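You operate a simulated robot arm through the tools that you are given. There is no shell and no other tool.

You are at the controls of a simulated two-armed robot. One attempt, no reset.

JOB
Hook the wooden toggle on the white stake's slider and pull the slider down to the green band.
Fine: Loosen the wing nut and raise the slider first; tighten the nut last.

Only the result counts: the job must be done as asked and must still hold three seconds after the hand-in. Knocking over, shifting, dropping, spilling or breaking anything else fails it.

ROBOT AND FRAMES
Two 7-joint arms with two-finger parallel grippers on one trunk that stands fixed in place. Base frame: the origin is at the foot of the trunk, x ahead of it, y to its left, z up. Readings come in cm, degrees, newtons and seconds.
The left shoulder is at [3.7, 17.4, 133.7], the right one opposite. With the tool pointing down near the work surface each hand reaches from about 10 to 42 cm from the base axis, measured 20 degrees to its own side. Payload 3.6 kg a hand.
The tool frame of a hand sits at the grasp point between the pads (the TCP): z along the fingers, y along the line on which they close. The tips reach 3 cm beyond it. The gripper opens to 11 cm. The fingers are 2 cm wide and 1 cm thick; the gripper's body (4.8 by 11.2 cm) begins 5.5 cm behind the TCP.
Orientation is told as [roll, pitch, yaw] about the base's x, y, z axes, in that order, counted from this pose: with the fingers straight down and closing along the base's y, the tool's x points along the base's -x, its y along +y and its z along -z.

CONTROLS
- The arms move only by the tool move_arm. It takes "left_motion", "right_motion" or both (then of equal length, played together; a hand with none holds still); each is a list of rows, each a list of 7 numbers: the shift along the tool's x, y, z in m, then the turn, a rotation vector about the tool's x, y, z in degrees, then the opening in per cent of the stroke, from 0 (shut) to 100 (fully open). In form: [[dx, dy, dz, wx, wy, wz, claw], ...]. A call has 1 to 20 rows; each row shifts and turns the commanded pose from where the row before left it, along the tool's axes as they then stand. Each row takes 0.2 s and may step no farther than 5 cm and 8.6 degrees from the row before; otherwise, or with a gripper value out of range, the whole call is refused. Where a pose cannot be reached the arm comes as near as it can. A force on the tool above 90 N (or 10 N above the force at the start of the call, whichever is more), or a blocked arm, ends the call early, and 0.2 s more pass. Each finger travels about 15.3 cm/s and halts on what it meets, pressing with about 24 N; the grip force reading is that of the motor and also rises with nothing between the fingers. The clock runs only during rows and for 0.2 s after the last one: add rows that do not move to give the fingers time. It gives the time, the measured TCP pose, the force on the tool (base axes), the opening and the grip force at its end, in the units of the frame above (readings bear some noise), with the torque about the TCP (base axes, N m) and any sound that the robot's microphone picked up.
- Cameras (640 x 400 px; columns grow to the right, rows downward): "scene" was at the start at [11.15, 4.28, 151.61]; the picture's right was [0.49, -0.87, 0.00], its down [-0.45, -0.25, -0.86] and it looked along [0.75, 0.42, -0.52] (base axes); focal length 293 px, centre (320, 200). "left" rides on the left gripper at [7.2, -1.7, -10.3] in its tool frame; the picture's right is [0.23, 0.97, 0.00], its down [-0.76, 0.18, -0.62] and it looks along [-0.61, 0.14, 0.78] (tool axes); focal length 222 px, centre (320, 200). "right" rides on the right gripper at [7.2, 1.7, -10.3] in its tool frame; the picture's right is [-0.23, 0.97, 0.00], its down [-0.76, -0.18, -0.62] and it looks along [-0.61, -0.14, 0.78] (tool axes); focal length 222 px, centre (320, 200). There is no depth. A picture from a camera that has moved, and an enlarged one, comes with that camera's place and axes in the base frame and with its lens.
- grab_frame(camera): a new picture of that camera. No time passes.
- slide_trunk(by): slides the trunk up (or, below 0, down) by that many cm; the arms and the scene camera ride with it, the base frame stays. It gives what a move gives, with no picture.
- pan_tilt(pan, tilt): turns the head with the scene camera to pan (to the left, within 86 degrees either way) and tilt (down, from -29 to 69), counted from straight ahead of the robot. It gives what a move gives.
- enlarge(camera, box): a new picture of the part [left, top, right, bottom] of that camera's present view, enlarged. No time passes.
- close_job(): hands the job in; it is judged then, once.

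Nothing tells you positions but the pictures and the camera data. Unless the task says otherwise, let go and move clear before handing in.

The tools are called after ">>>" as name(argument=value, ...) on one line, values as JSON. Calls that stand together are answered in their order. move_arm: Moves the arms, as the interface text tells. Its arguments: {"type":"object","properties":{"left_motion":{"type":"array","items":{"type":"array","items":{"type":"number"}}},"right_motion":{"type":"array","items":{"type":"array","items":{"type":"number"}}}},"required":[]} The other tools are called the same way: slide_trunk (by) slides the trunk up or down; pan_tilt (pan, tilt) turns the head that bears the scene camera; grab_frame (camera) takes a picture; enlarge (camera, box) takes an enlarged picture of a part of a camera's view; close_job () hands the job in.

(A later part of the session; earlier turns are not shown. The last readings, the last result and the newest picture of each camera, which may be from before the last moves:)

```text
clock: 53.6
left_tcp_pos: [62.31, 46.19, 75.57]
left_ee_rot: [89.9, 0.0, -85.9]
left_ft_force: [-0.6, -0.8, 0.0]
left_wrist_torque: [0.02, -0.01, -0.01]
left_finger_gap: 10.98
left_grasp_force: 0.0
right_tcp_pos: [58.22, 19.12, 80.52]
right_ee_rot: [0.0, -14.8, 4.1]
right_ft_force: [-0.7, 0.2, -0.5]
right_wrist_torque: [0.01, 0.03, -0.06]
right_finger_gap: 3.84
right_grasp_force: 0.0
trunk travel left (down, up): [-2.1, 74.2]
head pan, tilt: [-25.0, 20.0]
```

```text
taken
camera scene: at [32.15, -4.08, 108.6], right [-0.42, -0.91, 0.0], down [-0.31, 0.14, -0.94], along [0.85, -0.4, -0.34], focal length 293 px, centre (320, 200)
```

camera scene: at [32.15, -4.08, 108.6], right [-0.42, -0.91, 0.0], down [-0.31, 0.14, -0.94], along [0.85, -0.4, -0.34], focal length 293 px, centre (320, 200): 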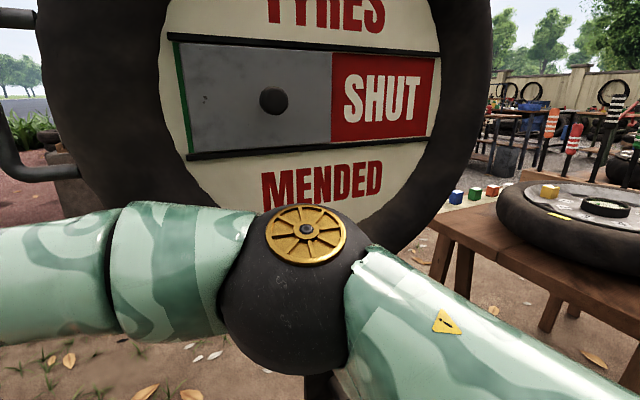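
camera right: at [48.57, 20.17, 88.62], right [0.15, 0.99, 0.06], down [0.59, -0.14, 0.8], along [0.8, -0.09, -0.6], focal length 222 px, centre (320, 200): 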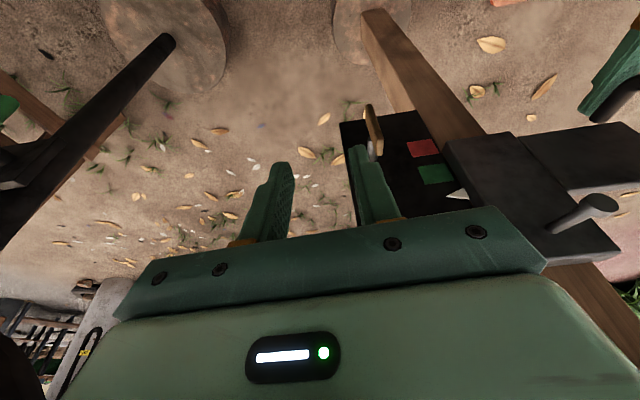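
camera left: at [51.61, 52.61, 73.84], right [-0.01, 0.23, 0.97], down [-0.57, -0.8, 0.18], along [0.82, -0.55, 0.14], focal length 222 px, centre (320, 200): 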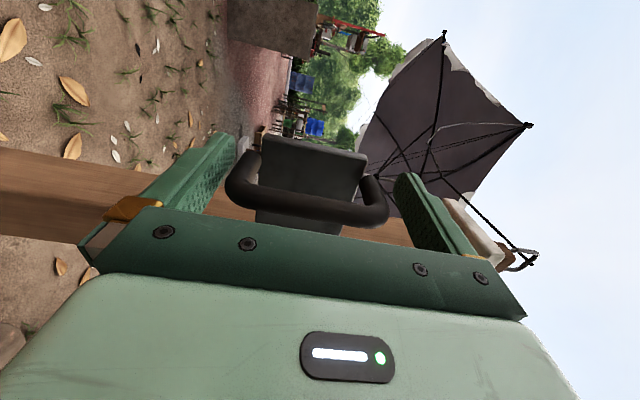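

The elbow is a few cm clear of the tyre. I'll test small steps to find which direction is limited, starting with straight down.

>>> pan_tilt(pan=29, tilt=30)

>>> move_arm(right_motion=[[0, 0, 0.02, 0, 0, 0, 35], [0, 0, 0.02, 0, 0, 0, 35], [0, 0, 0, 0, 0, 0, 35]])

>>> move_arm(right_motion=[[-0.02, 0, 0, 0, 0, 0, 35], [-0.02, 0, 0, 0, 0, 0, 35], [0, 0, 0, 0, 0, 0, 35]])

>>> move_arm(right_motion=[[0, 0.01, 0, 0, 0, 0, 35], [0, 0.01, 0, 0, 0, 0, 35], [0, 0, 0, 0, 0, 0, 35]])

>>> grab_frame(camera="scene")

```text
clock: 54.9
left_tcp_pos: [62.41, 46.08, 75.53]
left_ee_rot: [89.9, 0.0, -85.9]
left_ft_force: [-0.3, 0.4, 0.4]
left_wrist_torque: [0.04, 0.01, 0.02]
left_finger_gap: 11.02
left_grasp_force: 0.1
right_tcp_pos: [58.26, 19.1, 80.48]
right_ee_rot: [0.0, -14.9, 4.1]
right_ft_force: [0.5, 0.7, -0.5]
right_wrist_torque: [-0.04, -0.02, -0.02]
right_finger_gap: 3.85
right_grasp_force: 0.1
trunk travel left (down, up): [-2.1, 74.2]
head pan, tilt: [29.0, 30.0]
```

```text
clock: 55.7
left_tcp_pos: [62.43, 46.11, 75.53]
left_ee_rot: [89.9, 0.0, -85.9]
left_ft_force: [-0.2, 0.2, -0.9]
left_wrist_torque: [0.0, -0.02, 0.02]
left_finger_gap: 11.0
left_grasp_force: 0.1
right_tcp_pos: [59.33, 19.12, 76.64]
right_ee_rot: [0.0, -14.8, 4.1]
right_ft_force: [1.1, -0.8, 0.2]
right_wrist_torque: [-0.03, 0.01, 0.01]
right_finger_gap: 3.83
right_grasp_force: 0.1
trunk travel left (down, up): [-2.1, 74.2]
head pan, tilt: [29.0, 30.0]
```

```text
clock: 56.5
left_tcp_pos: [62.39, 46.13, 75.51]
left_ee_rot: [89.9, 0.0, -85.9]
left_ft_force: [-0.2, -0.7, 0.2]
left_wrist_torque: [-0.01, -0.03, -0.01]
left_finger_gap: 11.01
left_grasp_force: 0.1
right_tcp_pos: [63.65, 17.45, 77.91]
right_ee_rot: [-0.1, -14.9, 4.1]
right_ft_force: [0.6, 0.6, -0.1]
right_wrist_torque: [-0.03, -0.03, -0.02]
right_finger_gap: 3.84
right_grasp_force: 0.1
right hand out of reach, approached as far as the arm can: row 1, 2
trunk travel left (down, up): [-2.1, 74.2]
head pan, tilt: [29.0, 30.0]
```

```text
clock: 57.3
left_tcp_pos: [62.33, 46.05, 75.53]
left_ee_rot: [89.9, 0.0, -85.9]
left_ft_force: [-0.1, -0.5, -0.2]
left_wrist_torque: [0.01, -0.01, -0.02]
left_finger_gap: 11.01
left_grasp_force: 0.1
right_tcp_pos: [63.64, 17.54, 77.91]
right_ee_rot: [-0.1, -14.9, 4.2]
right_ft_force: [0.2, -0.3, 0.2]
right_wrist_torque: [-0.02, -0.01, -0.03]
right_finger_gap: 3.86
right_grasp_force: 0.0
right hand out of reach, approached as far as the arm can: row 1, 2
trunk travel left (down, up): [-2.1, 74.2]
head pan, tilt: [29.0, 30.0]
```

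```text
taken
camera scene: at [31.62, 4.24, 107.0], right [0.48, -0.87, 0.0], down [-0.44, -0.24, -0.87], along [0.76, 0.42, -0.5], focal length 293 px, centre (320, 200)
```

scene: 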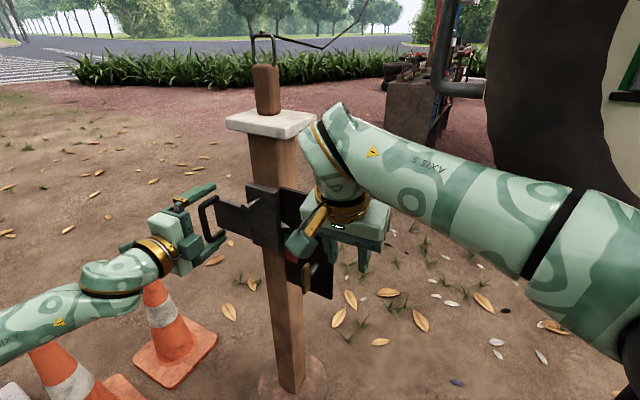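

Down is free, and leftward (+y) is the limit. Earlier, roll in the negative direction freed the wrist, so I'll yaw the hand about 30° left and try again.

>>> move_arm(right_motion=[[0.01, 0, -0.01, 0, 0, -7.5, 35], [0.01, 0, -0.01, 0, 0, -7.5, 35], [0, 0, 0, 0, 0, -7.5, 35], [0, 0, 0, 0, 0, -7.5, 35], [0, 0, 0, 0, 0, 0, 35]])

>>> move_arm(right_motion=[[0, 0.02, 0, 0, 0, 0, 35], [0, 0.02, 0, 0, 0, 0, 35], [0, 0, 0, 0, 0, 0, 35]])

>>> grab_frame(camera="scene")

>>> grab_frame(camera="right")

```text
clock: 58.5
left_tcp_pos: [62.41, 46.3, 75.55]
left_ee_rot: [89.9, 0.0, -85.9]
left_ft_force: [-0.3, 0.7, -0.4]
left_wrist_torque: [0.02, -0.02, 0.01]
left_finger_gap: 10.99
left_grasp_force: 0.1
right_tcp_pos: [61.12, 17.15, 79.49]
right_ee_rot: [-7.5, -12.8, 35.1]
right_ft_force: [0.2, 0.2, -0.2]
right_wrist_torque: [0.0, 0.03, 0.02]
right_finger_gap: 3.86
right_grasp_force: 0.1
trunk travel left (down, up): [-2.1, 74.2]
head pan, tilt: [29.0, 30.0]
```

```text
clock: 59.3
left_tcp_pos: [62.39, 46.14, 75.52]
left_ee_rot: [89.9, 0.0, -85.9]
left_ft_force: [0.3, 0.3, -0.6]
left_wrist_torque: [0.03, 0.0, -0.01]
left_finger_gap: 10.99
left_grasp_force: 0.1
right_tcp_pos: [58.89, 19.16, 78.97]
right_ee_rot: [-7.5, -12.9, 34.8]
right_ft_force: [0.2, 0.6, 0.0]
right_wrist_torque: [0.03, 0.0, 0.02]
right_finger_gap: 3.84
right_grasp_force: 0.1
right hand out of reach, approached as far as the arm can: row 2
trunk travel left (down, up): [-2.1, 74.2]
head pan, tilt: [29.0, 30.0]
```

```text
taken
camera scene: at [31.62, 4.23, 107.0], right [0.48, -0.87, 0.0], down [-0.44, -0.24, -0.87], along [0.76, 0.42, -0.5], focal length 293 px, centre (320, 200)
```

scene: 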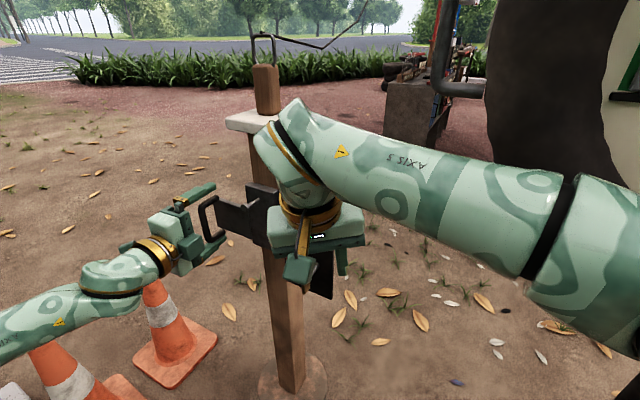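

```text
taken
camera right: at [49.58, 16.31, 87.16], right [-0.35, 0.93, -0.08], down [0.55, 0.27, 0.79], along [0.76, 0.24, -0.6], focal length 222 px, centre (320, 200)
```

right: 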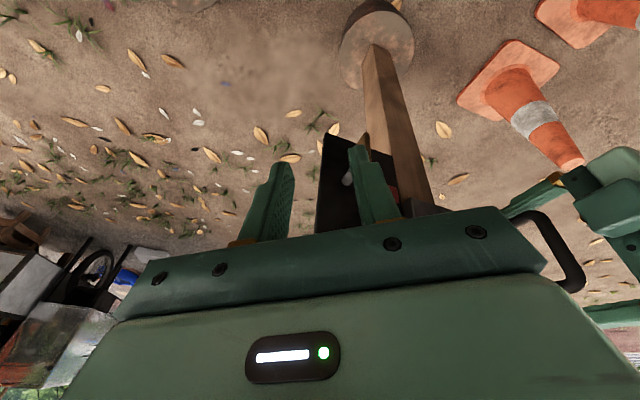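

The wrist's own y is what's limited (about 18–19), so I'll tilt the tool toward the left by 32° about x. That lets the fingertips reach the wing while the wrist stays right.

>>> move_arm(right_motion=[[0, -0.01, 0, -6.4, -4.33, 2.05, 20], [0, -0.01, 0, -6.4, -4.33, 2.05, 0], [0, 0, 0, -6.4, -4.33, 2.05, 0], [0, 0, 0, -6.4, -4.33, 2.05, 0], [0, 0, 0, 0, 0, 0, 0]])

>>> grab_frame(camera="scene")

>>> grab_frame(camera="right")

```text
clock: 60.5
left_tcp_pos: [62.42, 46.05, 75.41]
left_ee_rot: [89.8, -0.1, -85.8]
left_ft_force: [0.2, 0.6, -0.3]
left_wrist_torque: [0.0, 0.0, 0.05]
left_finger_gap: 10.98
left_grasp_force: 0.1
right_tcp_pos: [60.04, 17.48, 79.15]
right_ee_rot: [22.2, -28.9, 24.0]
right_ft_force: [-0.2, 0.0, -0.5]
right_wrist_torque: [0.0, -0.02, -0.02]
right_finger_gap: 0.0
right_grasp_force: 23.6
trunk travel left (down, up): [-2.1, 74.2]
head pan, tilt: [29.0, 30.0]
```

```text
taken
camera scene: at [31.61, 4.23, 107.0], right [0.48, -0.87, 0.0], down [-0.44, -0.24, -0.87], along [0.76, 0.42, -0.5], focal length 293 px, centre (320, 200)
```

scene: 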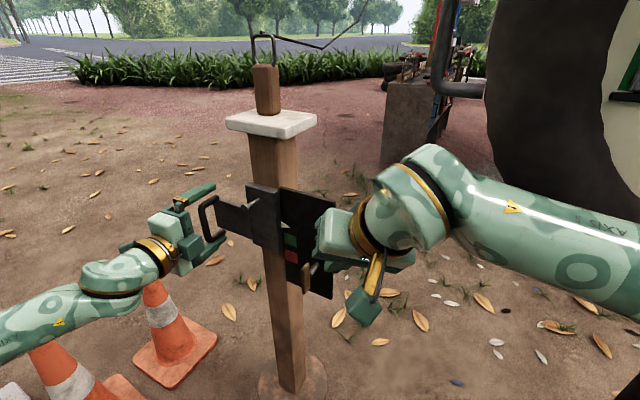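

```text
taken
camera right: at [50.79, 10.62, 84.58], right [-0.35, 0.83, 0.43], down [0.55, -0.2, 0.81], along [0.76, 0.52, -0.39], focal length 222 px, centre (320, 200)
```

right: 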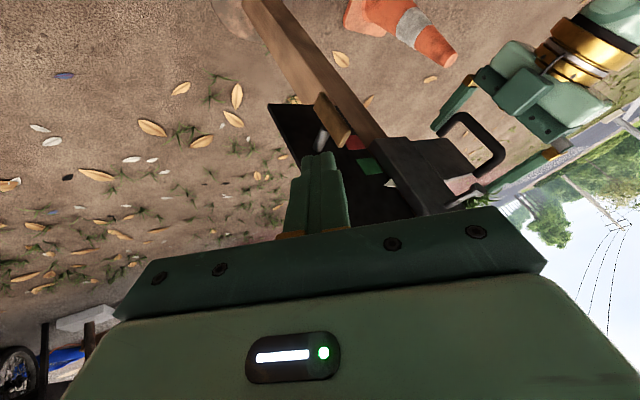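

The right hand now points at the wing from the right. I grip the handle with the left hand and lower the right fingertip to beside the wing's upper half.

>>> move_arm(left_motion=[[0, -0.002, 0, 0, 0, 0, 85], [0, 0, 0, 0, 0, 0, 70], [0, 0, 0, 0, 0, 0, 50], [0, 0, 0, 0, 0, 0, 50]], right_motion=[[0.0016, -0.0093, 0.0242, 0, 0, 0, 0], [0.0016, -0.0093, 0.0242, 0, 0, 0, 0], [0, 0, 0, 0, 0, 0, 0], [0, 0, 0, 0, 0, 0, 0]])

>>> enlarge(camera="scene", box=[230, 170, 390, 320])

>>> enlarge(camera="right", box=[220, 60, 460, 240])

```text
clock: 61.5
left_tcp_pos: [62.32, 46.2, 75.24]
left_ee_rot: [89.8, -0.1, -85.8]
left_ft_force: [-6.3, -3.6, -9.2]
left_wrist_torque: [-0.17, 1.43, 0.12]
left_finger_gap: 9.24
left_grasp_force: 44.9
right_tcp_pos: [62.1, 18.41, 74.4]
right_ee_rot: [22.1, -28.9, 24.0]
right_ft_force: [-0.1, 0.5, -0.3]
right_wrist_torque: [-0.03, -0.01, -0.01]
right_finger_gap: 0.01
right_grasp_force: 24.5
trunk travel left (down, up): [-2.1, 74.2]
head pan, tilt: [29.0, 30.0]
```

```text
2.67 times, centred on (310, 245) of scene
camera zoom: at [31.65, 4.25, 106.97], right [0.48, -0.87, 0.0], down [-0.44, -0.24, -0.87], along [0.76, 0.42, -0.5], focal length 781 px, centre (347, 80)
```

zoom: 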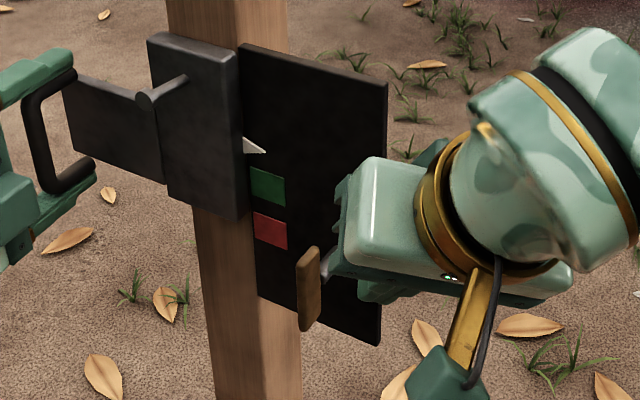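

```text
2.22 times, centred on (340, 150) of right
camera zoom: at [52.87, 11.76, 79.96], right [-0.35, 0.83, 0.43], down [0.55, -0.19, 0.81], along [0.76, 0.52, -0.39], focal length 494 px, centre (276, 311)
```

zoom: 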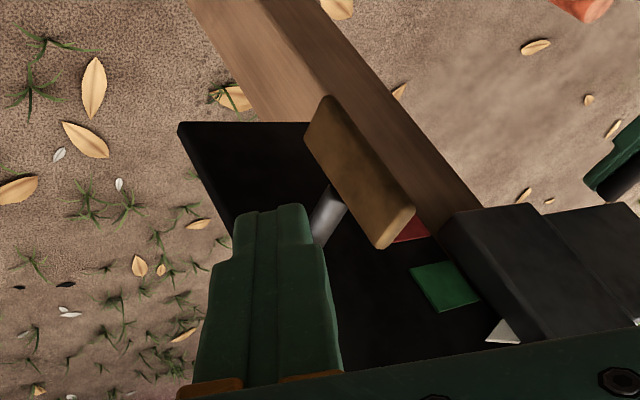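

The fingertip is just right of the wing. I push left in small steps and watch the force and the wing.

>>> move_arm(right_motion=[[-0.0035, 0.0077, 0.0053, 0, 0, 0, 0], [-0.0035, 0.0077, 0.0053, 0, 0, 0, 0], [-0.0035, 0.0077, 0.0053, 0, 0, 0, 0], [-0.0018, 0.0039, 0.0026, 0, 0, 0, 0]])

>>> enlarge(camera="scene", box=[230, 170, 390, 320])

>>> enlarge(camera="right", box=[220, 60, 460, 240])

```text
clock: 62.5
left_tcp_pos: [62.43, 46.22, 75.05]
left_ee_rot: [89.7, -0.1, -85.9]
left_ft_force: [-13.8, -5.4, -14.0]
left_wrist_torque: [-0.16, 1.31, -0.28]
left_finger_gap: 9.24
left_grasp_force: 45.5
right_tcp_pos: [61.98, 21.85, 74.31]
right_ee_rot: [22.1, -28.9, 24.0]
right_ft_force: [1.1, -1.7, -0.1]
right_wrist_torque: [-0.02, -0.01, -0.04]
right_finger_gap: 0.0
right_grasp_force: 23.9
trunk travel left (down, up): [-2.1, 74.2]
head pan, tilt: [29.0, 30.0]
```

```text
2.67 times, centred on (310, 245) of scene
camera zoom: at [31.65, 4.26, 106.98], right [0.48, -0.87, 0.0], down [-0.44, -0.24, -0.87], along [0.76, 0.42, -0.5], focal length 781 px, centre (347, 80)
```

zoom: 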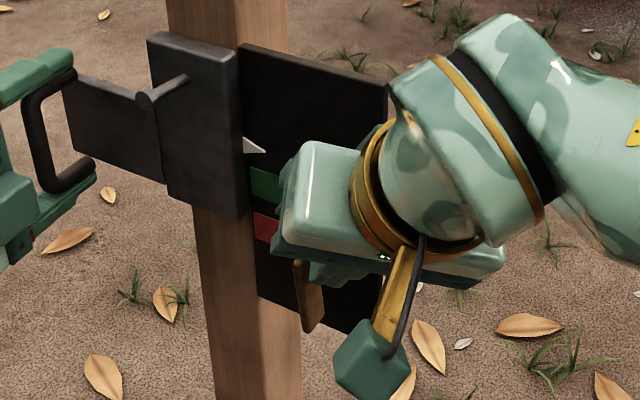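

```text
2.22 times, centred on (340, 150) of right
camera zoom: at [52.75, 15.11, 79.84], right [-0.35, 0.83, 0.43], down [0.55, -0.19, 0.81], along [0.76, 0.52, -0.39], focal length 494 px, centre (276, 311)
```

zoom: 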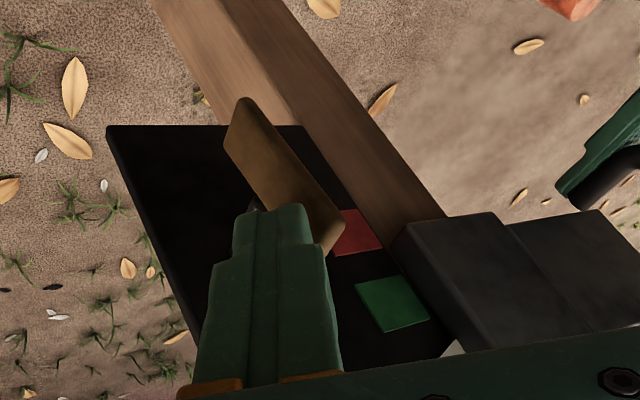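

The finger is at contact. I continue pushing.

>>> move_arm(right_motion=[[-0.0018, 0.0039, 0.0026, 0, 0, 0, 0], [-0.0018, 0.0039, 0.0026, 0, 0, 0, 0], [-0.0018, 0.0039, 0.0026, 0, 0, 0, 0]])

>>> enlarge(camera="right", box=[220, 60, 460, 240])

```text
clock: 63.3
left_tcp_pos: [62.46, 46.14, 75.46]
left_ee_rot: [90.1, 0.0, -85.8]
left_ft_force: [-10.3, -4.6, -7.1]
left_wrist_torque: [-0.4, 2.08, -0.6]
left_finger_gap: 9.27
left_grasp_force: 45.0
right_tcp_pos: [62.01, 23.42, 74.53]
right_ee_rot: [22.2, -28.8, 24.1]
right_ft_force: [1.1, -0.4, -0.2]
right_wrist_torque: [-0.03, -0.01, -0.01]
right_finger_gap: 0.0
right_grasp_force: 23.8
trunk travel left (down, up): [-2.1, 74.2]
head pan, tilt: [29.0, 30.0]
```

```text
2.22 times, centred on (340, 150) of right
camera zoom: at [52.68, 16.74, 79.97], right [-0.35, 0.83, 0.43], down [0.55, -0.19, 0.81], along [0.76, 0.52, -0.39], focal length 494 px, centre (276, 311)
```

zoom: 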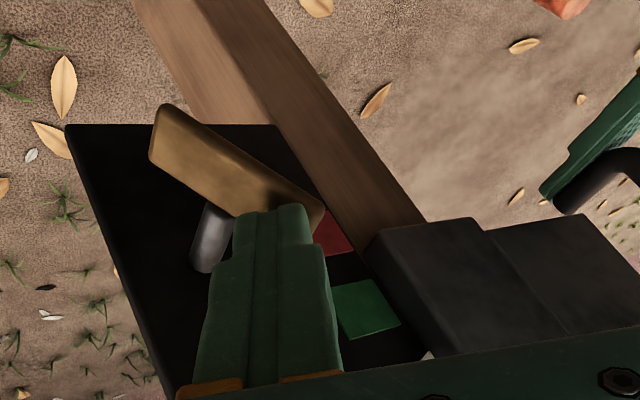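

The wing is turning counter-clockwise with little force, and the slider shifted slightly, so the nut is loosening. I keep pushing left and then down on the wing's upper end.

>>> move_arm(right_motion=[[-0.0018, 0.0039, 0.0026, 0, 0, 0, 0], [-0.0018, 0.0039, 0.0026, 0, 0, 0, 0], [-0.0006, 0.003, 0.0046, 0, 0, 0, 0]])

>>> enlarge(camera="right", box=[220, 60, 460, 240])

>>> enlarge(camera="scene", box=[230, 170, 390, 320])

```text
clock: 64.1
left_tcp_pos: [62.53, 46.17, 75.44]
left_ee_rot: [90.0, -0.1, -85.9]
left_ft_force: [-3.3, -2.5, -3.0]
left_wrist_torque: [-0.65, 0.62, -0.77]
left_finger_gap: 9.27
left_grasp_force: 45.1
right_tcp_pos: [61.9, 24.97, 74.19]
right_ee_rot: [22.2, -28.8, 24.0]
right_ft_force: [-1.9, -0.7, 0.5]
right_wrist_torque: [-0.01, 0.06, 0.0]
right_finger_gap: 0.0
right_grasp_force: 23.9
trunk travel left (down, up): [-2.1, 74.2]
head pan, tilt: [29.0, 30.0]
```

```text
2.22 times, centred on (340, 150) of right
camera zoom: at [52.71, 18.2, 79.74], right [-0.35, 0.83, 0.43], down [0.55, -0.19, 0.81], along [0.76, 0.52, -0.39], focal length 494 px, centre (276, 311)
```

zoom: 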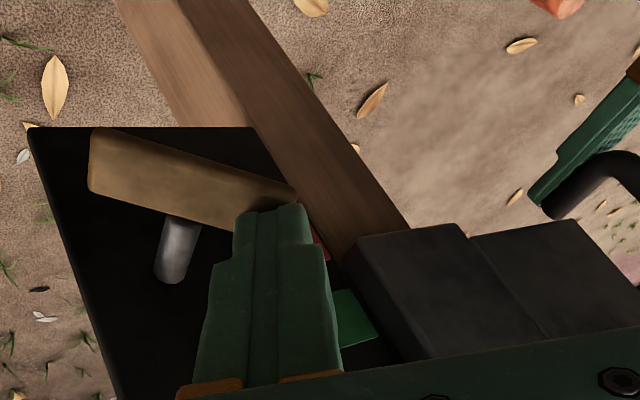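

```text
2.67 times, centred on (310, 245) of scene
camera zoom: at [31.61, 4.22, 107.01], right [0.48, -0.87, 0.0], down [-0.44, -0.24, -0.87], along [0.76, 0.42, -0.5], focal length 781 px, centre (347, 80)
```

zoom: 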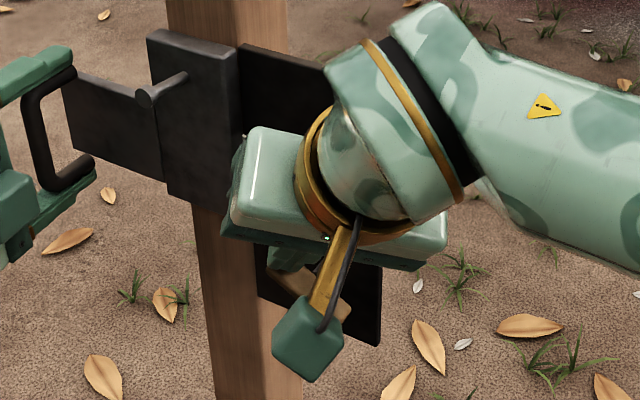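

The wing has turned about 62°. I push down on its left end to take it past 90°.

>>> move_arm(right_motion=[[0.0008, 0.0017, 0.0056, 0, 0, 0, 0], [0.0018, -0.0004, 0.0049, 0, 0, 0, 0], [0.0024, -0.0016, 0.0041, 0, 0, 0, 0], [0.0024, -0.0016, 0.0041, 0, 0, 0, 0]])

>>> enlarge(camera="right", box=[220, 60, 460, 240])

>>> enlarge(camera="scene", box=[230, 170, 390, 320])

```text
clock: 65.1
left_tcp_pos: [62.13, 46.11, 75.92]
left_ee_rot: [90.4, 0.3, -85.7]
left_ft_force: [38.0, 9.0, -4.7]
left_wrist_torque: [0.17, 1.3, 0.33]
left_finger_gap: 9.3
left_grasp_force: 44.8
right_tcp_pos: [61.99, 25.41, 73.42]
right_ee_rot: [22.6, -29.9, 23.9]
right_ft_force: [-11.5, -22.6, 74.1]
right_wrist_torque: [-0.25, -0.06, -0.06]
right_finger_gap: 0.0
right_grasp_force: 24.2
trunk travel left (down, up): [-2.1, 74.2]
head pan, tilt: [29.0, 30.0]
```

```text
2.22 times, centred on (340, 150) of right
camera zoom: at [52.63, 18.63, 78.67], right [-0.35, 0.83, 0.44], down [0.54, -0.2, 0.82], along [0.77, 0.52, -0.37], focal length 494 px, centre (276, 311)
```

zoom: 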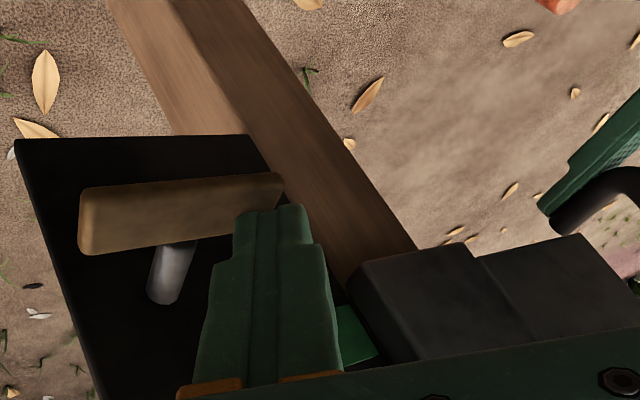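

```text
2.67 times, centred on (310, 245) of scene
camera zoom: at [31.29, 3.82, 107.23], right [0.48, -0.88, 0.0], down [-0.44, -0.24, -0.87], along [0.76, 0.42, -0.5], focal length 781 px, centre (347, 80)
```

zoom: 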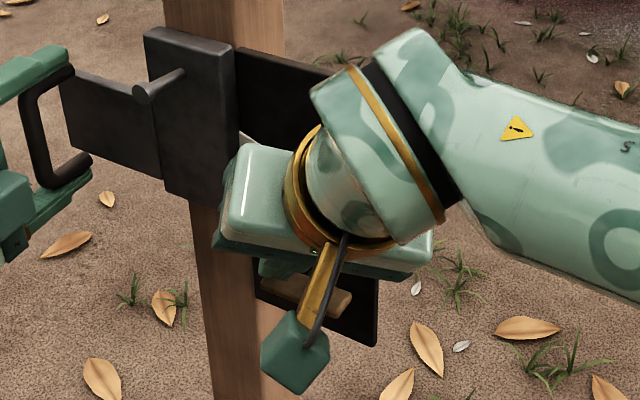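

The nut has hit its stop at about 90°, so it is loose. I lift the right finger off immediately.

>>> move_arm(right_motion=[[-0.0048, 0.0033, -0.0081, 0, 0, 0, 0], [-0.0048, 0.0033, -0.0081, 0, 0, 0, 0], [-0.0048, 0.0033, -0.0081, 0, 0, 0, 0], [0, 0, 0, 0, 0, 0, 0]])

>>> grab_frame(camera="scene")

>>> enlarge(camera="right", box=[220, 60, 460, 240])

```text
clock: 66.1
left_tcp_pos: [62.28, 46.1, 75.17]
left_ee_rot: [89.8, -0.3, -86.0]
left_ft_force: [-39.4, 0.7, -7.0]
left_wrist_torque: [-0.01, 0.79, -0.15]
left_finger_gap: 9.26
left_grasp_force: 44.9
right_tcp_pos: [61.85, 25.47, 75.46]
right_ee_rot: [22.1, -28.9, 24.0]
right_ft_force: [-0.2, 0.0, 0.6]
right_wrist_torque: [0.01, 0.0, -0.01]
right_finger_gap: 0.0
right_grasp_force: 24.1
trunk travel left (down, up): [-2.1, 74.2]
head pan, tilt: [29.0, 30.0]
```

```text
taken
camera scene: at [31.3, 4.35, 107.05], right [0.49, -0.87, 0.0], down [-0.44, -0.24, -0.87], along [0.76, 0.42, -0.5], focal length 293 px, centre (320, 200)
```

scene: 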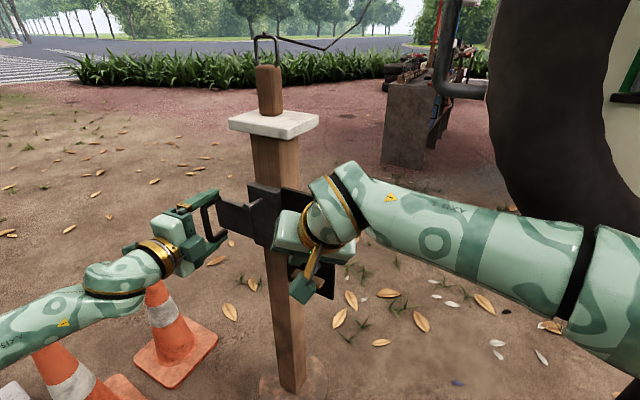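

```text
2.22 times, centred on (340, 150) of right
camera zoom: at [52.55, 18.79, 80.89], right [-0.35, 0.83, 0.43], down [0.55, -0.19, 0.82], along [0.76, 0.52, -0.39], focal length 494 px, centre (276, 311)
```

zoom: 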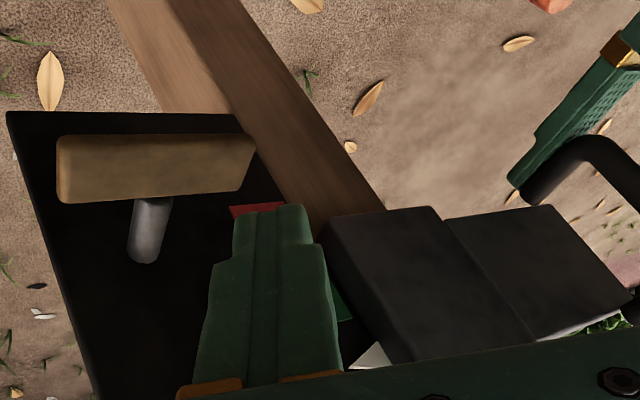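

The nut is at horizontal (fully loosened). I let the arms settle and re-read the forces.

>>> move_arm(left_motion=[[0, 0, 0, 0, 0, 0, 50], [0, 0, 0, 0, 0, 0, 50], [0, 0, 0, 0, 0, 0, 50]], right_motion=[[0, 0, -0.02, 0, 0, 0, 0], [0, 0, -0.02, 0, 0, 0, 0], [0, 0, 0, 0, 0, 0, 0]])

>>> grab_frame(camera="scene")

```text
clock: 66.9
left_tcp_pos: [62.4, 46.23, 75.43]
left_ee_rot: [89.9, -0.1, -86.0]
left_ft_force: [-28.7, -4.6, -8.9]
left_wrist_torque: [-1.05, 1.26, -0.78]
left_finger_gap: 9.27
left_grasp_force: 44.6
right_tcp_pos: [60.82, 23.48, 78.47]
right_ee_rot: [22.2, -28.9, 23.9]
right_ft_force: [0.1, 0.2, -0.4]
right_wrist_torque: [-0.03, 0.0, -0.01]
right_finger_gap: 0.0
right_grasp_force: 24.2
trunk travel left (down, up): [-2.1, 74.2]
head pan, tilt: [29.0, 30.0]
```

```text
taken
camera scene: at [31.47, 4.25, 107.04], right [0.48, -0.87, 0.0], down [-0.44, -0.24, -0.87], along [0.76, 0.42, -0.5], focal length 293 px, centre (320, 200)
```

scene: 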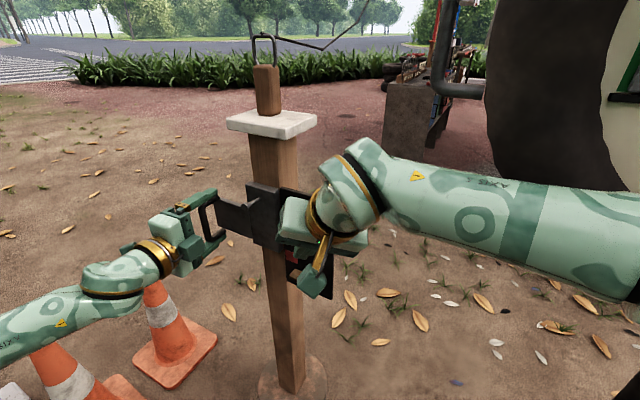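

Now I raise the slider gently with the left hand.

>>> move_arm(left_motion=[[0, 0.003, -0.003, 0, 0, 0, 50], [0, 0.007, 0, 0, 0, 0, 50], [0, 0.01, 0, 0, 0, 0, 50], [0, 0.01, 0, 0, 0, 0, 50], [0, 0, 0, 0, 0, 0, 50]])

>>> grab_frame(camera="scene")

```text
clock: 68.1
left_tcp_pos: [62.37, 46.13, 78.2]
left_ee_rot: [90.0, 0.1, -85.9]
left_ft_force: [-7.7, -12.9, -5.3]
left_wrist_torque: [-0.75, 1.22, -0.96]
left_finger_gap: 9.25
left_grasp_force: 44.9
right_tcp_pos: [60.9, 23.36, 78.42]
right_ee_rot: [22.2, -28.8, 24.0]
right_ft_force: [-0.5, 0.2, -0.8]
right_wrist_torque: [0.01, 0.02, 0.01]
right_finger_gap: 0.02
right_grasp_force: 23.7
trunk travel left (down, up): [-2.1, 74.2]
head pan, tilt: [29.0, 30.0]
```

```text
taken
camera scene: at [31.59, 4.16, 107.0], right [0.48, -0.87, 0.0], down [-0.44, -0.24, -0.87], along [0.76, 0.42, -0.5], focal length 293 px, centre (320, 200)
```

scene: 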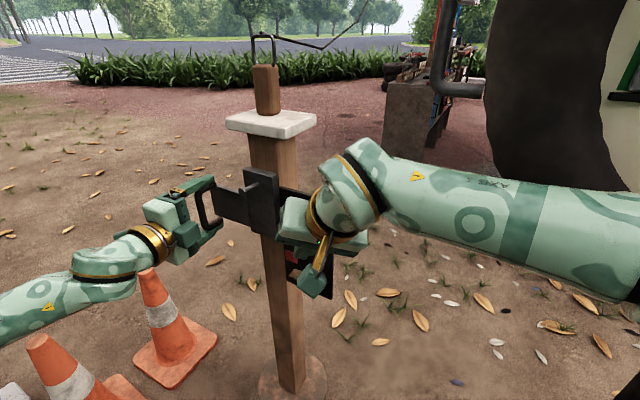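

The slider slides freely. I raise it another 3.5 cm and pull the right hand clear.

>>> move_arm(left_motion=[[0, 0.01, 0, 0, 0, 0, 50], [0, 0.01, 0, 0, 0, 0, 50], [0, 0.01, 0, 0, 0, 0, 50], [0, 0.005, 0, 0, 0, 0, 50], [0, 0, 0, 0, 0, 0, 50]], right_motion=[[0, 0, -0.03, 0, 0, 0, 0], [0, 0, -0.03, 0, 0, 0, 0], [0, 0, 0, 0, 0, 0, 0], [0, 0, 0, 0, 0, 0, 0], [0, 0, 0, 0, 0, 0, 0]])

>>> grab_frame(camera="scene")

>>> grab_frame(camera="right")

```text
clock: 69.3
left_tcp_pos: [62.55, 46.2, 79.6]
left_ee_rot: [87.8, -0.5, -86.1]
left_ft_force: [-18.6, -22.1, -75.3]
left_wrist_torque: [-0.68, 0.62, 0.88]
left_finger_gap: 9.3
left_grasp_force: 45.1
right_tcp_pos: [59.95, 20.63, 82.88]
right_ee_rot: [22.1, -28.5, 24.0]
right_ft_force: [-1.0, -0.2, 0.1]
right_wrist_torque: [-0.01, 0.01, 0.03]
right_finger_gap: 0.0
right_grasp_force: 23.5
trunk travel left (down, up): [-2.1, 74.2]
head pan, tilt: [29.0, 30.0]
```

```text
taken
camera scene: at [32.1, 4.51, 106.76], right [0.49, -0.87, 0.0], down [-0.44, -0.25, -0.86], along [0.75, 0.42, -0.51], focal length 293 px, centre (320, 200)
```

scene: 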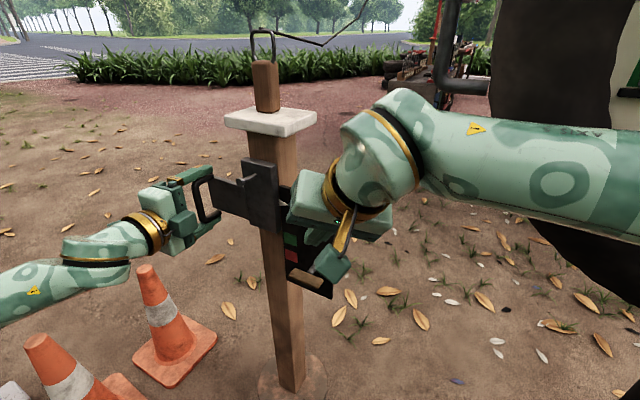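

```text
taken
camera right: at [50.72, 13.93, 88.4], right [-0.35, 0.83, 0.43], down [0.55, -0.19, 0.81], along [0.76, 0.52, -0.39], focal length 222 px, centre (320, 200)
```

right: 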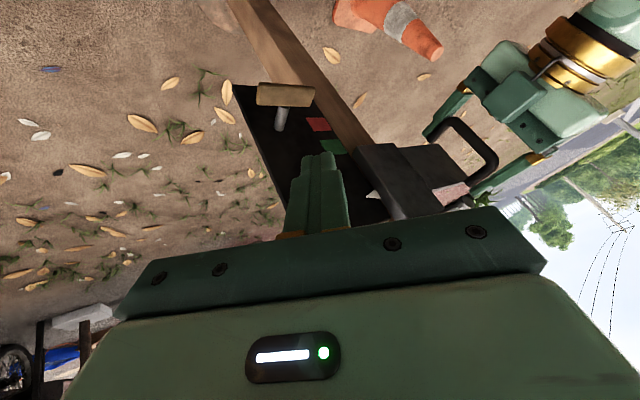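

The slider reached its upper stop, about 4.3 cm up. I relieve the push right away.

>>> move_arm(left_motion=[[0, -0.01, 0, 0, 0, 0, 50], [0, -0.01, 0, 0, 0, 0, 50], [0, -0.003, 0, 0, 0, 0, 50], [0, 0, 0, 0, 0, 0, 50]])

>>> enlarge(camera="scene", box=[170, 20, 350, 310])

```text
clock: 70.3
left_tcp_pos: [62.35, 46.2, 79.44]
left_ee_rot: [90.2, 0.3, -86.0]
left_ft_force: [12.7, -9.2, 3.7]
left_wrist_torque: [-0.89, 1.64, -1.26]
left_finger_gap: 9.26
left_grasp_force: 45.4
right_tcp_pos: [59.66, 20.24, 83.37]
right_ee_rot: [22.2, -28.9, 23.9]
right_ft_force: [-1.4, 0.5, 1.1]
right_wrist_torque: [-0.02, 0.0, 0.02]
right_finger_gap: 0.0
right_grasp_force: 23.7
trunk travel left (down, up): [-2.1, 74.2]
head pan, tilt: [29.0, 30.0]
```

```text
1.38 times, centred on (260, 165) of scene
camera zoom: at [31.74, 4.12, 107.01], right [0.48, -0.88, 0.0], down [-0.44, -0.24, -0.87], along [0.76, 0.42, -0.5], focal length 404 px, centre (403, 248)
```

zoom: 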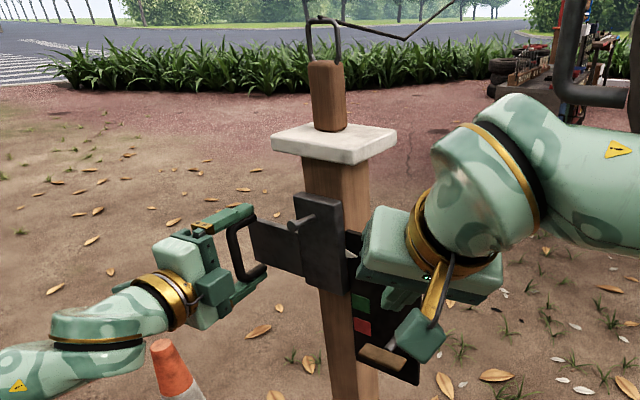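

The slider is at its upper stop. I now open the left hand to see whether the slider stays up by itself, and move the right hand farther off.

>>> move_arm(left_motion=[[0, 0, 0, 0, 0, 0, 100], [0, 0, 0, 0, 0, 0, 100], [0, 0, 0, 0, 0, 0, 100]], right_motion=[[0.0218, -0.009, -0.029, 0, 0, 0, 0], [0.0218, -0.009, -0.029, 0, 0, 0, 0], [0, 0, 0, 0, 0, 0, 0]])

>>> grab_frame(camera="scene")

```text
clock: 71.1
left_tcp_pos: [62.3, 46.41, 79.35]
left_ee_rot: [90.0, 0.1, -85.8]
left_ft_force: [-0.3, 0.7, -0.7]
left_wrist_torque: [-0.01, -0.01, -0.01]
left_finger_gap: 10.99
left_grasp_force: 0.1
right_tcp_pos: [55.24, 14.27, 85.39]
right_ee_rot: [22.2, -28.8, 24.1]
right_ft_force: [0.1, 0.3, -0.2]
right_wrist_torque: [0.05, -0.02, -0.01]
right_finger_gap: 0.0
right_grasp_force: 24.2
trunk travel left (down, up): [-2.1, 74.2]
head pan, tilt: [29.0, 30.0]
```

```text
taken
camera scene: at [31.61, 4.24, 106.99], right [0.49, -0.87, 0.0], down [-0.44, -0.24, -0.87], along [0.76, 0.42, -0.5], focal length 293 px, centre (320, 200)
```

scene: 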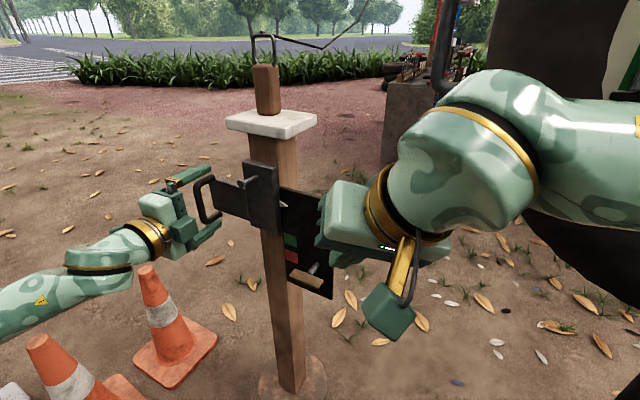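

The slider appears to stay. I retract the left hand straight back and check.

>>> move_arm(left_motion=[[0, 0, -0.03, 0, 0, 0, 100], [0, 0, -0.04, 0, 0, 0, 100], [0, 0, -0.04, 0, 0, 0, 100], [0, 0, 0, 0, 0, 0, 100]])

>>> enlarge(camera="scene", box=[170, 120, 350, 310])

>>> enlarge(camera="scene", box=[210, 20, 330, 140])

>>> grab_frame(camera="left")

```text
clock: 72.1
left_tcp_pos: [51.33, 45.5, 79.15]
left_ee_rot: [89.8, 0.0, -85.9]
left_ft_force: [0.2, 0.2, 0.2]
left_wrist_torque: [-0.01, 0.01, -0.01]
left_finger_gap: 11.02
left_grasp_force: 0.1
right_tcp_pos: [55.49, 14.32, 85.42]
right_ee_rot: [22.2, -28.9, 23.9]
right_ft_force: [-0.6, 0.9, 0.5]
right_wrist_torque: [0.01, 0.05, -0.01]
right_finger_gap: 0.0
right_grasp_force: 23.7
trunk travel left (down, up): [-2.1, 74.2]
head pan, tilt: [29.0, 30.0]
```

```text
2.11 times, centred on (260, 215) of scene
camera zoom: at [31.61, 4.23, 107.0], right [0.48, -0.87, 0.0], down [-0.44, -0.24, -0.87], along [0.76, 0.42, -0.5], focal length 617 px, centre (446, 168)
```

zoom: 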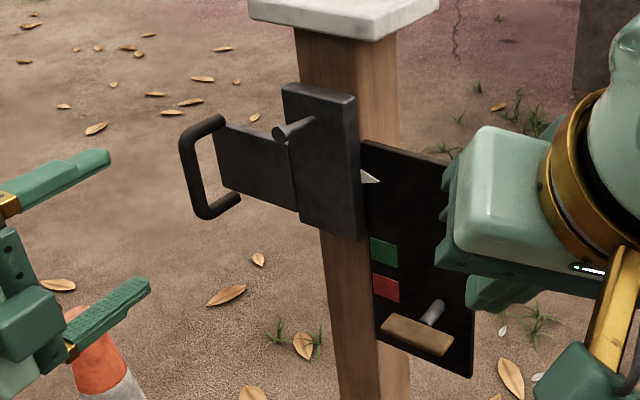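

```text
3.33 times, centred on (270, 80) of scene
camera zoom: at [31.61, 4.23, 107.0], right [0.48, -0.87, 0.0], down [-0.44, -0.24, -0.87], along [0.76, 0.42, -0.5], focal length 977 px, centre (487, 600)
```

zoom: 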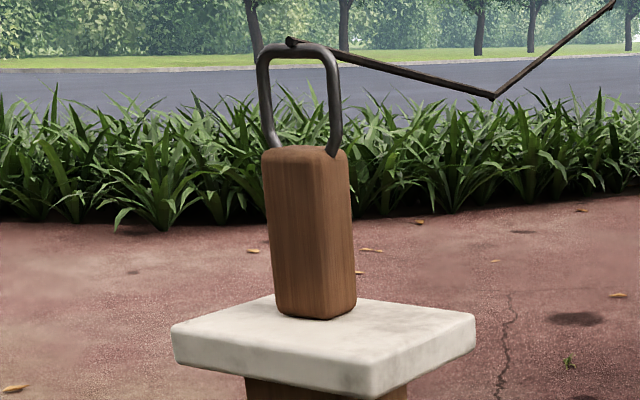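

```text
taken
camera left: at [40.46, 52.0, 77.45], right [-0.02, 0.23, 0.97], down [-0.57, -0.8, 0.18], along [0.82, -0.55, 0.14], focal length 222 px, centre (320, 200)
```

left: 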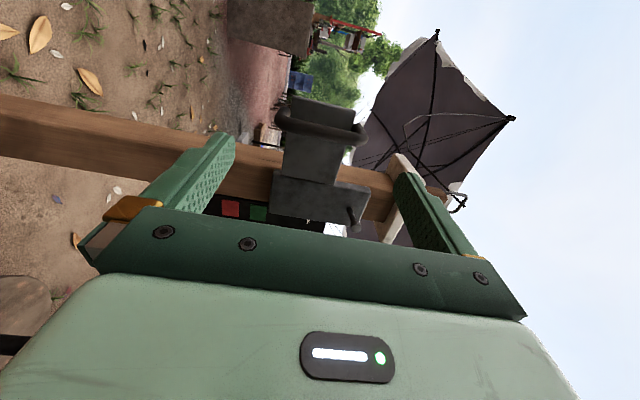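

The slider stays up on friction alone, with the peg head now at z≈86.2. I roll the left hand back so the fingers close horizontally, and raise it in front of the toggle.

>>> move_arm(left_motion=[[0, 0, 0, 0, 0, -8.2, 100], [0, 0, 0, 0, 0, -8.2, 100], [0, 0, 0, 0, 0, -8.2, 100], [0, 0, 0, 0, 0, -8.2, 100], [0, 0, 0, 0, 0, -8.2, 100], [0, 0, 0, 0, 0, -8.2, 100], [0, 0, 0, 0, 0, -8.2, 100], [0, 0, 0, 0, 0, -8.2, 100], [0, 0, 0, 0, 0, -8.2, 100], [0, 0, 0, 0, 0, -8.2, 100], [0, 0, 0, 0, 0, -8.0, 100], [-0.04, 0, 0, 0, 0, 0, 100], [-0.04, 0, 0, 0, 0, 0, 100], [-0.04, 0, 0, 0, 0, 0, 100], [-0.04, 0, 0, 0, 0, 0, 100], [-0.043, 0, 0, 0, 0, 0, 100], [0, -0.04, 0.02, 0, 0, 0, 100], [0, -0.04, 0.02, 0, 0, 0, 100]])

>>> grab_frame(camera="left")

>>> grab_frame(camera="scene")

```text
clock: 75.9
left_tcp_pos: [56.54, 38.18, 99.75]
left_ee_rot: [36.0, -89.9, -31.8]
left_ft_force: [0.1, 0.3, -0.1]
left_wrist_torque: [0.0, 0.0, 0.03]
left_finger_gap: 11.01
left_grasp_force: 0.1
left hand out of reach, approached as far as the arm can: row 13, 18
right_tcp_pos: [55.32, 14.29, 85.22]
right_ee_rot: [22.2, -28.9, 24.0]
right_ft_force: [-0.8, 0.7, -1.0]
right_wrist_torque: [0.02, -0.01, 0.03]
right_finger_gap: 0.0
right_grasp_force: 24.1
trunk travel left (down, up): [-2.1, 74.2]
head pan, tilt: [29.0, 30.0]
```

```text
taken
camera left: at [46.27, 35.75, 92.49], right [-0.07, 0.97, -0.23], down [-0.63, 0.13, 0.76], along [0.77, 0.2, 0.61], focal length 222 px, centre (320, 200)
```

left: 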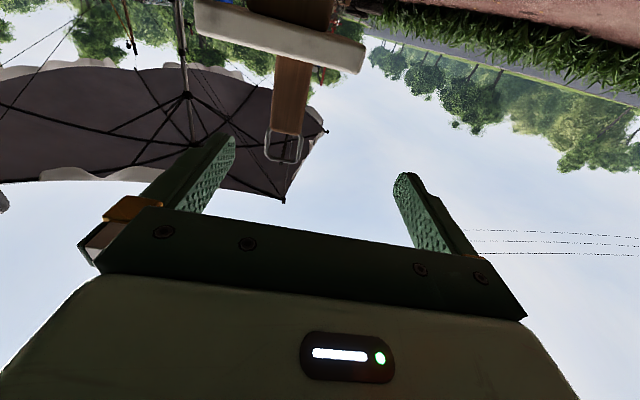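

```text
taken
camera scene: at [31.61, 4.2, 107.0], right [0.48, -0.87, 0.0], down [-0.44, -0.24, -0.87], along [0.76, 0.42, -0.5], focal length 293 px, centre (320, 200)
```

scene: 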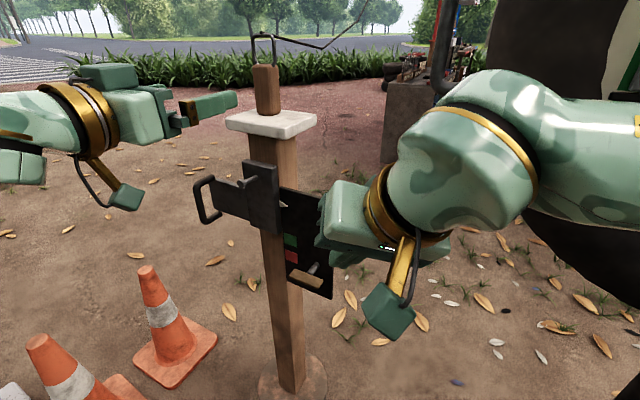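

The left hand is just in front of the toggle. I zoom to triangulate it.

>>> enlarge(camera="left", box=[190, 0, 370, 180])

>>> enlarge(camera="scene", box=[70, 20, 330, 220])

```text
2.22 times, centred on (280, 90) of left
camera zoom: at [46.27, 35.75, 92.49], right [-0.07, 0.97, -0.23], down [-0.63, 0.13, 0.76], along [0.77, 0.2, 0.61], focal length 494 px, centre (409, 444)
```

zoom: 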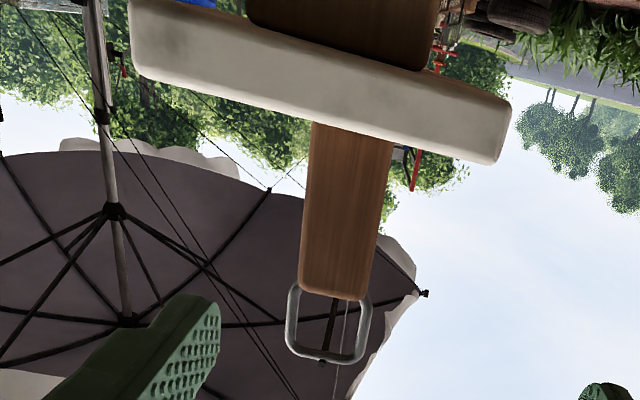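

```text
2.00 times, centred on (200, 120) of scene
camera zoom: at [31.61, 4.2, 107.0], right [0.48, -0.87, 0.0], down [-0.44, -0.24, -0.87], along [0.76, 0.42, -0.5], focal length 586 px, centre (560, 360)
```

zoom: 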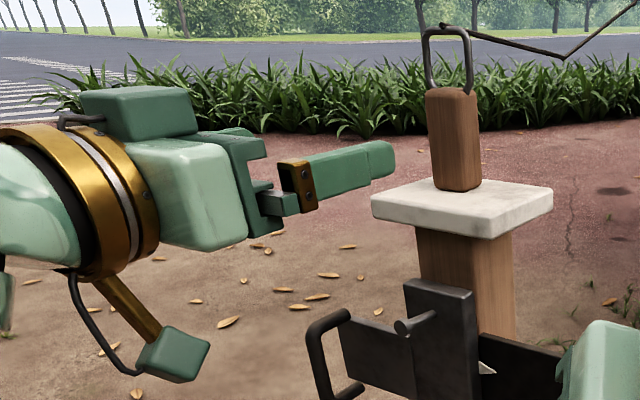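

The toggle's front face is at x≈70.5, y 34.3–37.7, top z≈102.3, with the bail up to 107.5. I align the left hand at z=99 and advance partway.

>>> move_arm(left_motion=[[0.0038, -0.0157, 0.0165, 0, 0, 0, 100], [0.0038, -0.0157, 0.0165, 0, 0, 0, 100], [0, 0, 0.03, 0, 0, 0, 100], [0, 0, 0.03, 0, 0, 0, 100], [0, 0, 0, 0, 0, 0, 100]])

>>> grab_frame(camera="left")

>>> enlarge(camera="scene", box=[70, 20, 330, 220])

```text
clock: 77.1
left_tcp_pos: [65.77, 35.9, 98.72]
left_ee_rot: [-3.9, -89.9, 7.9]
left_ft_force: [0.1, -0.2, 0.3]
left_wrist_torque: [-0.03, 0.02, 0.0]
left_finger_gap: 11.0
left_grasp_force: 0.1
right_tcp_pos: [55.4, 14.26, 85.2]
right_ee_rot: [22.1, -28.9, 24.0]
right_ft_force: [0.1, -0.8, 0.4]
right_wrist_torque: [0.04, 0.0, 0.0]
right_finger_gap: 0.0
right_grasp_force: 24.4
trunk travel left (down, up): [-2.1, 74.2]
head pan, tilt: [29.0, 30.0]
```

```text
taken
camera left: at [55.64, 33.3, 91.39], right [-0.07, 0.97, -0.23], down [-0.63, 0.13, 0.76], along [0.77, 0.2, 0.61], focal length 222 px, centre (320, 200)
```

left: 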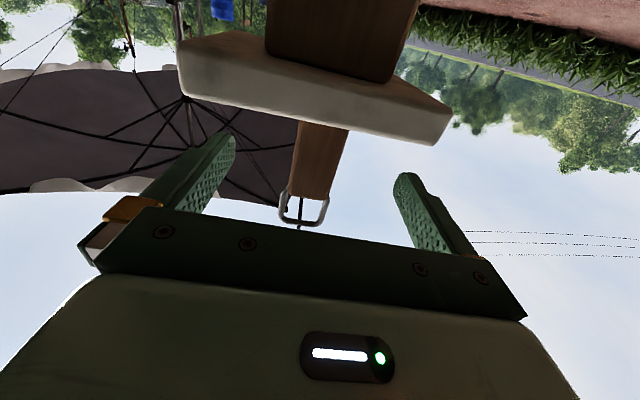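

```text
2.00 times, centred on (200, 120) of scene
camera zoom: at [31.61, 4.23, 107.0], right [0.48, -0.87, 0.0], down [-0.44, -0.24, -0.87], along [0.76, 0.42, -0.5], focal length 586 px, centre (560, 360)
```

zoom: 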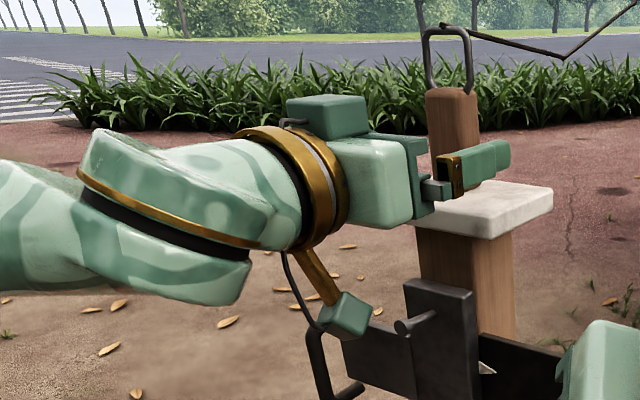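

It is aligned. I advance the last 5 cm and close on the toggle.

>>> move_arm(left_motion=[[-0.003, -0.002, 0.025, 0, 0, 0, 100], [0, 0, 0.026, 0, 0, 0, 100], [0, 0, 0, 0, 0, 0, 100]])

>>> grab_frame(camera="left")

>>> enlarge(camera="scene", box=[170, 20, 330, 220])

```text
clock: 77.9
left_tcp_pos: [71.06, 36.07, 99.19]
left_ee_rot: [24.5, -89.9, -20.5]
left_ft_force: [0.1, 0.1, 0.0]
left_wrist_torque: [-0.01, 0.04, 0.0]
left_finger_gap: 11.01
left_grasp_force: 0.0
right_tcp_pos: [55.4, 14.17, 85.28]
right_ee_rot: [22.1, -28.9, 24.0]
right_ft_force: [0.2, 0.1, 0.1]
right_wrist_torque: [-0.01, -0.03, 0.04]
right_finger_gap: 0.0
right_grasp_force: 24.3
trunk travel left (down, up): [-2.1, 74.2]
head pan, tilt: [29.0, 30.0]
```

```text
taken
camera left: at [60.99, 33.5, 91.97], right [-0.07, 0.97, -0.23], down [-0.63, 0.13, 0.76], along [0.77, 0.2, 0.61], focal length 222 px, centre (320, 200)
```

left: 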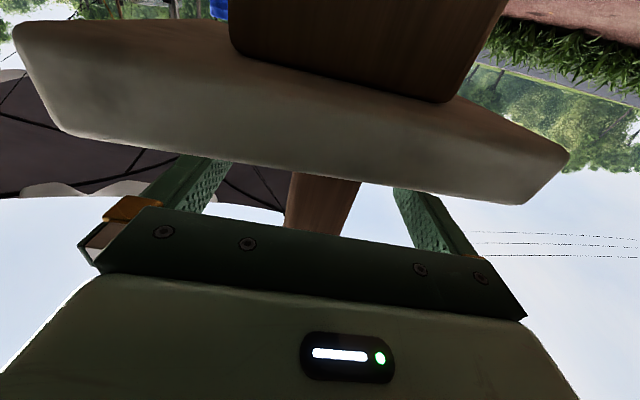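

```text
2.00 times, centred on (250, 120) of scene
camera zoom: at [31.61, 4.23, 107.0], right [0.48, -0.87, 0.0], down [-0.44, -0.24, -0.87], along [0.76, 0.42, -0.5], focal length 586 px, centre (460, 360)
```

zoom: 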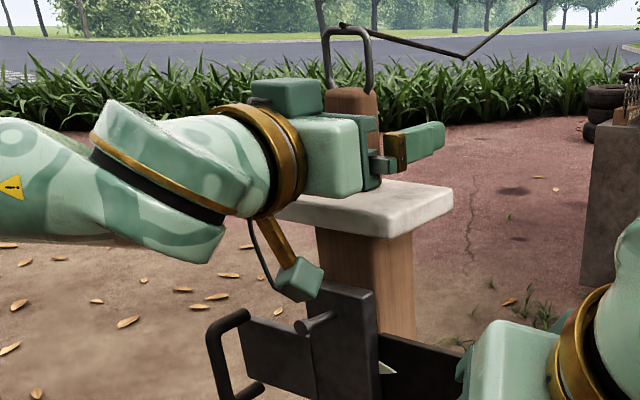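

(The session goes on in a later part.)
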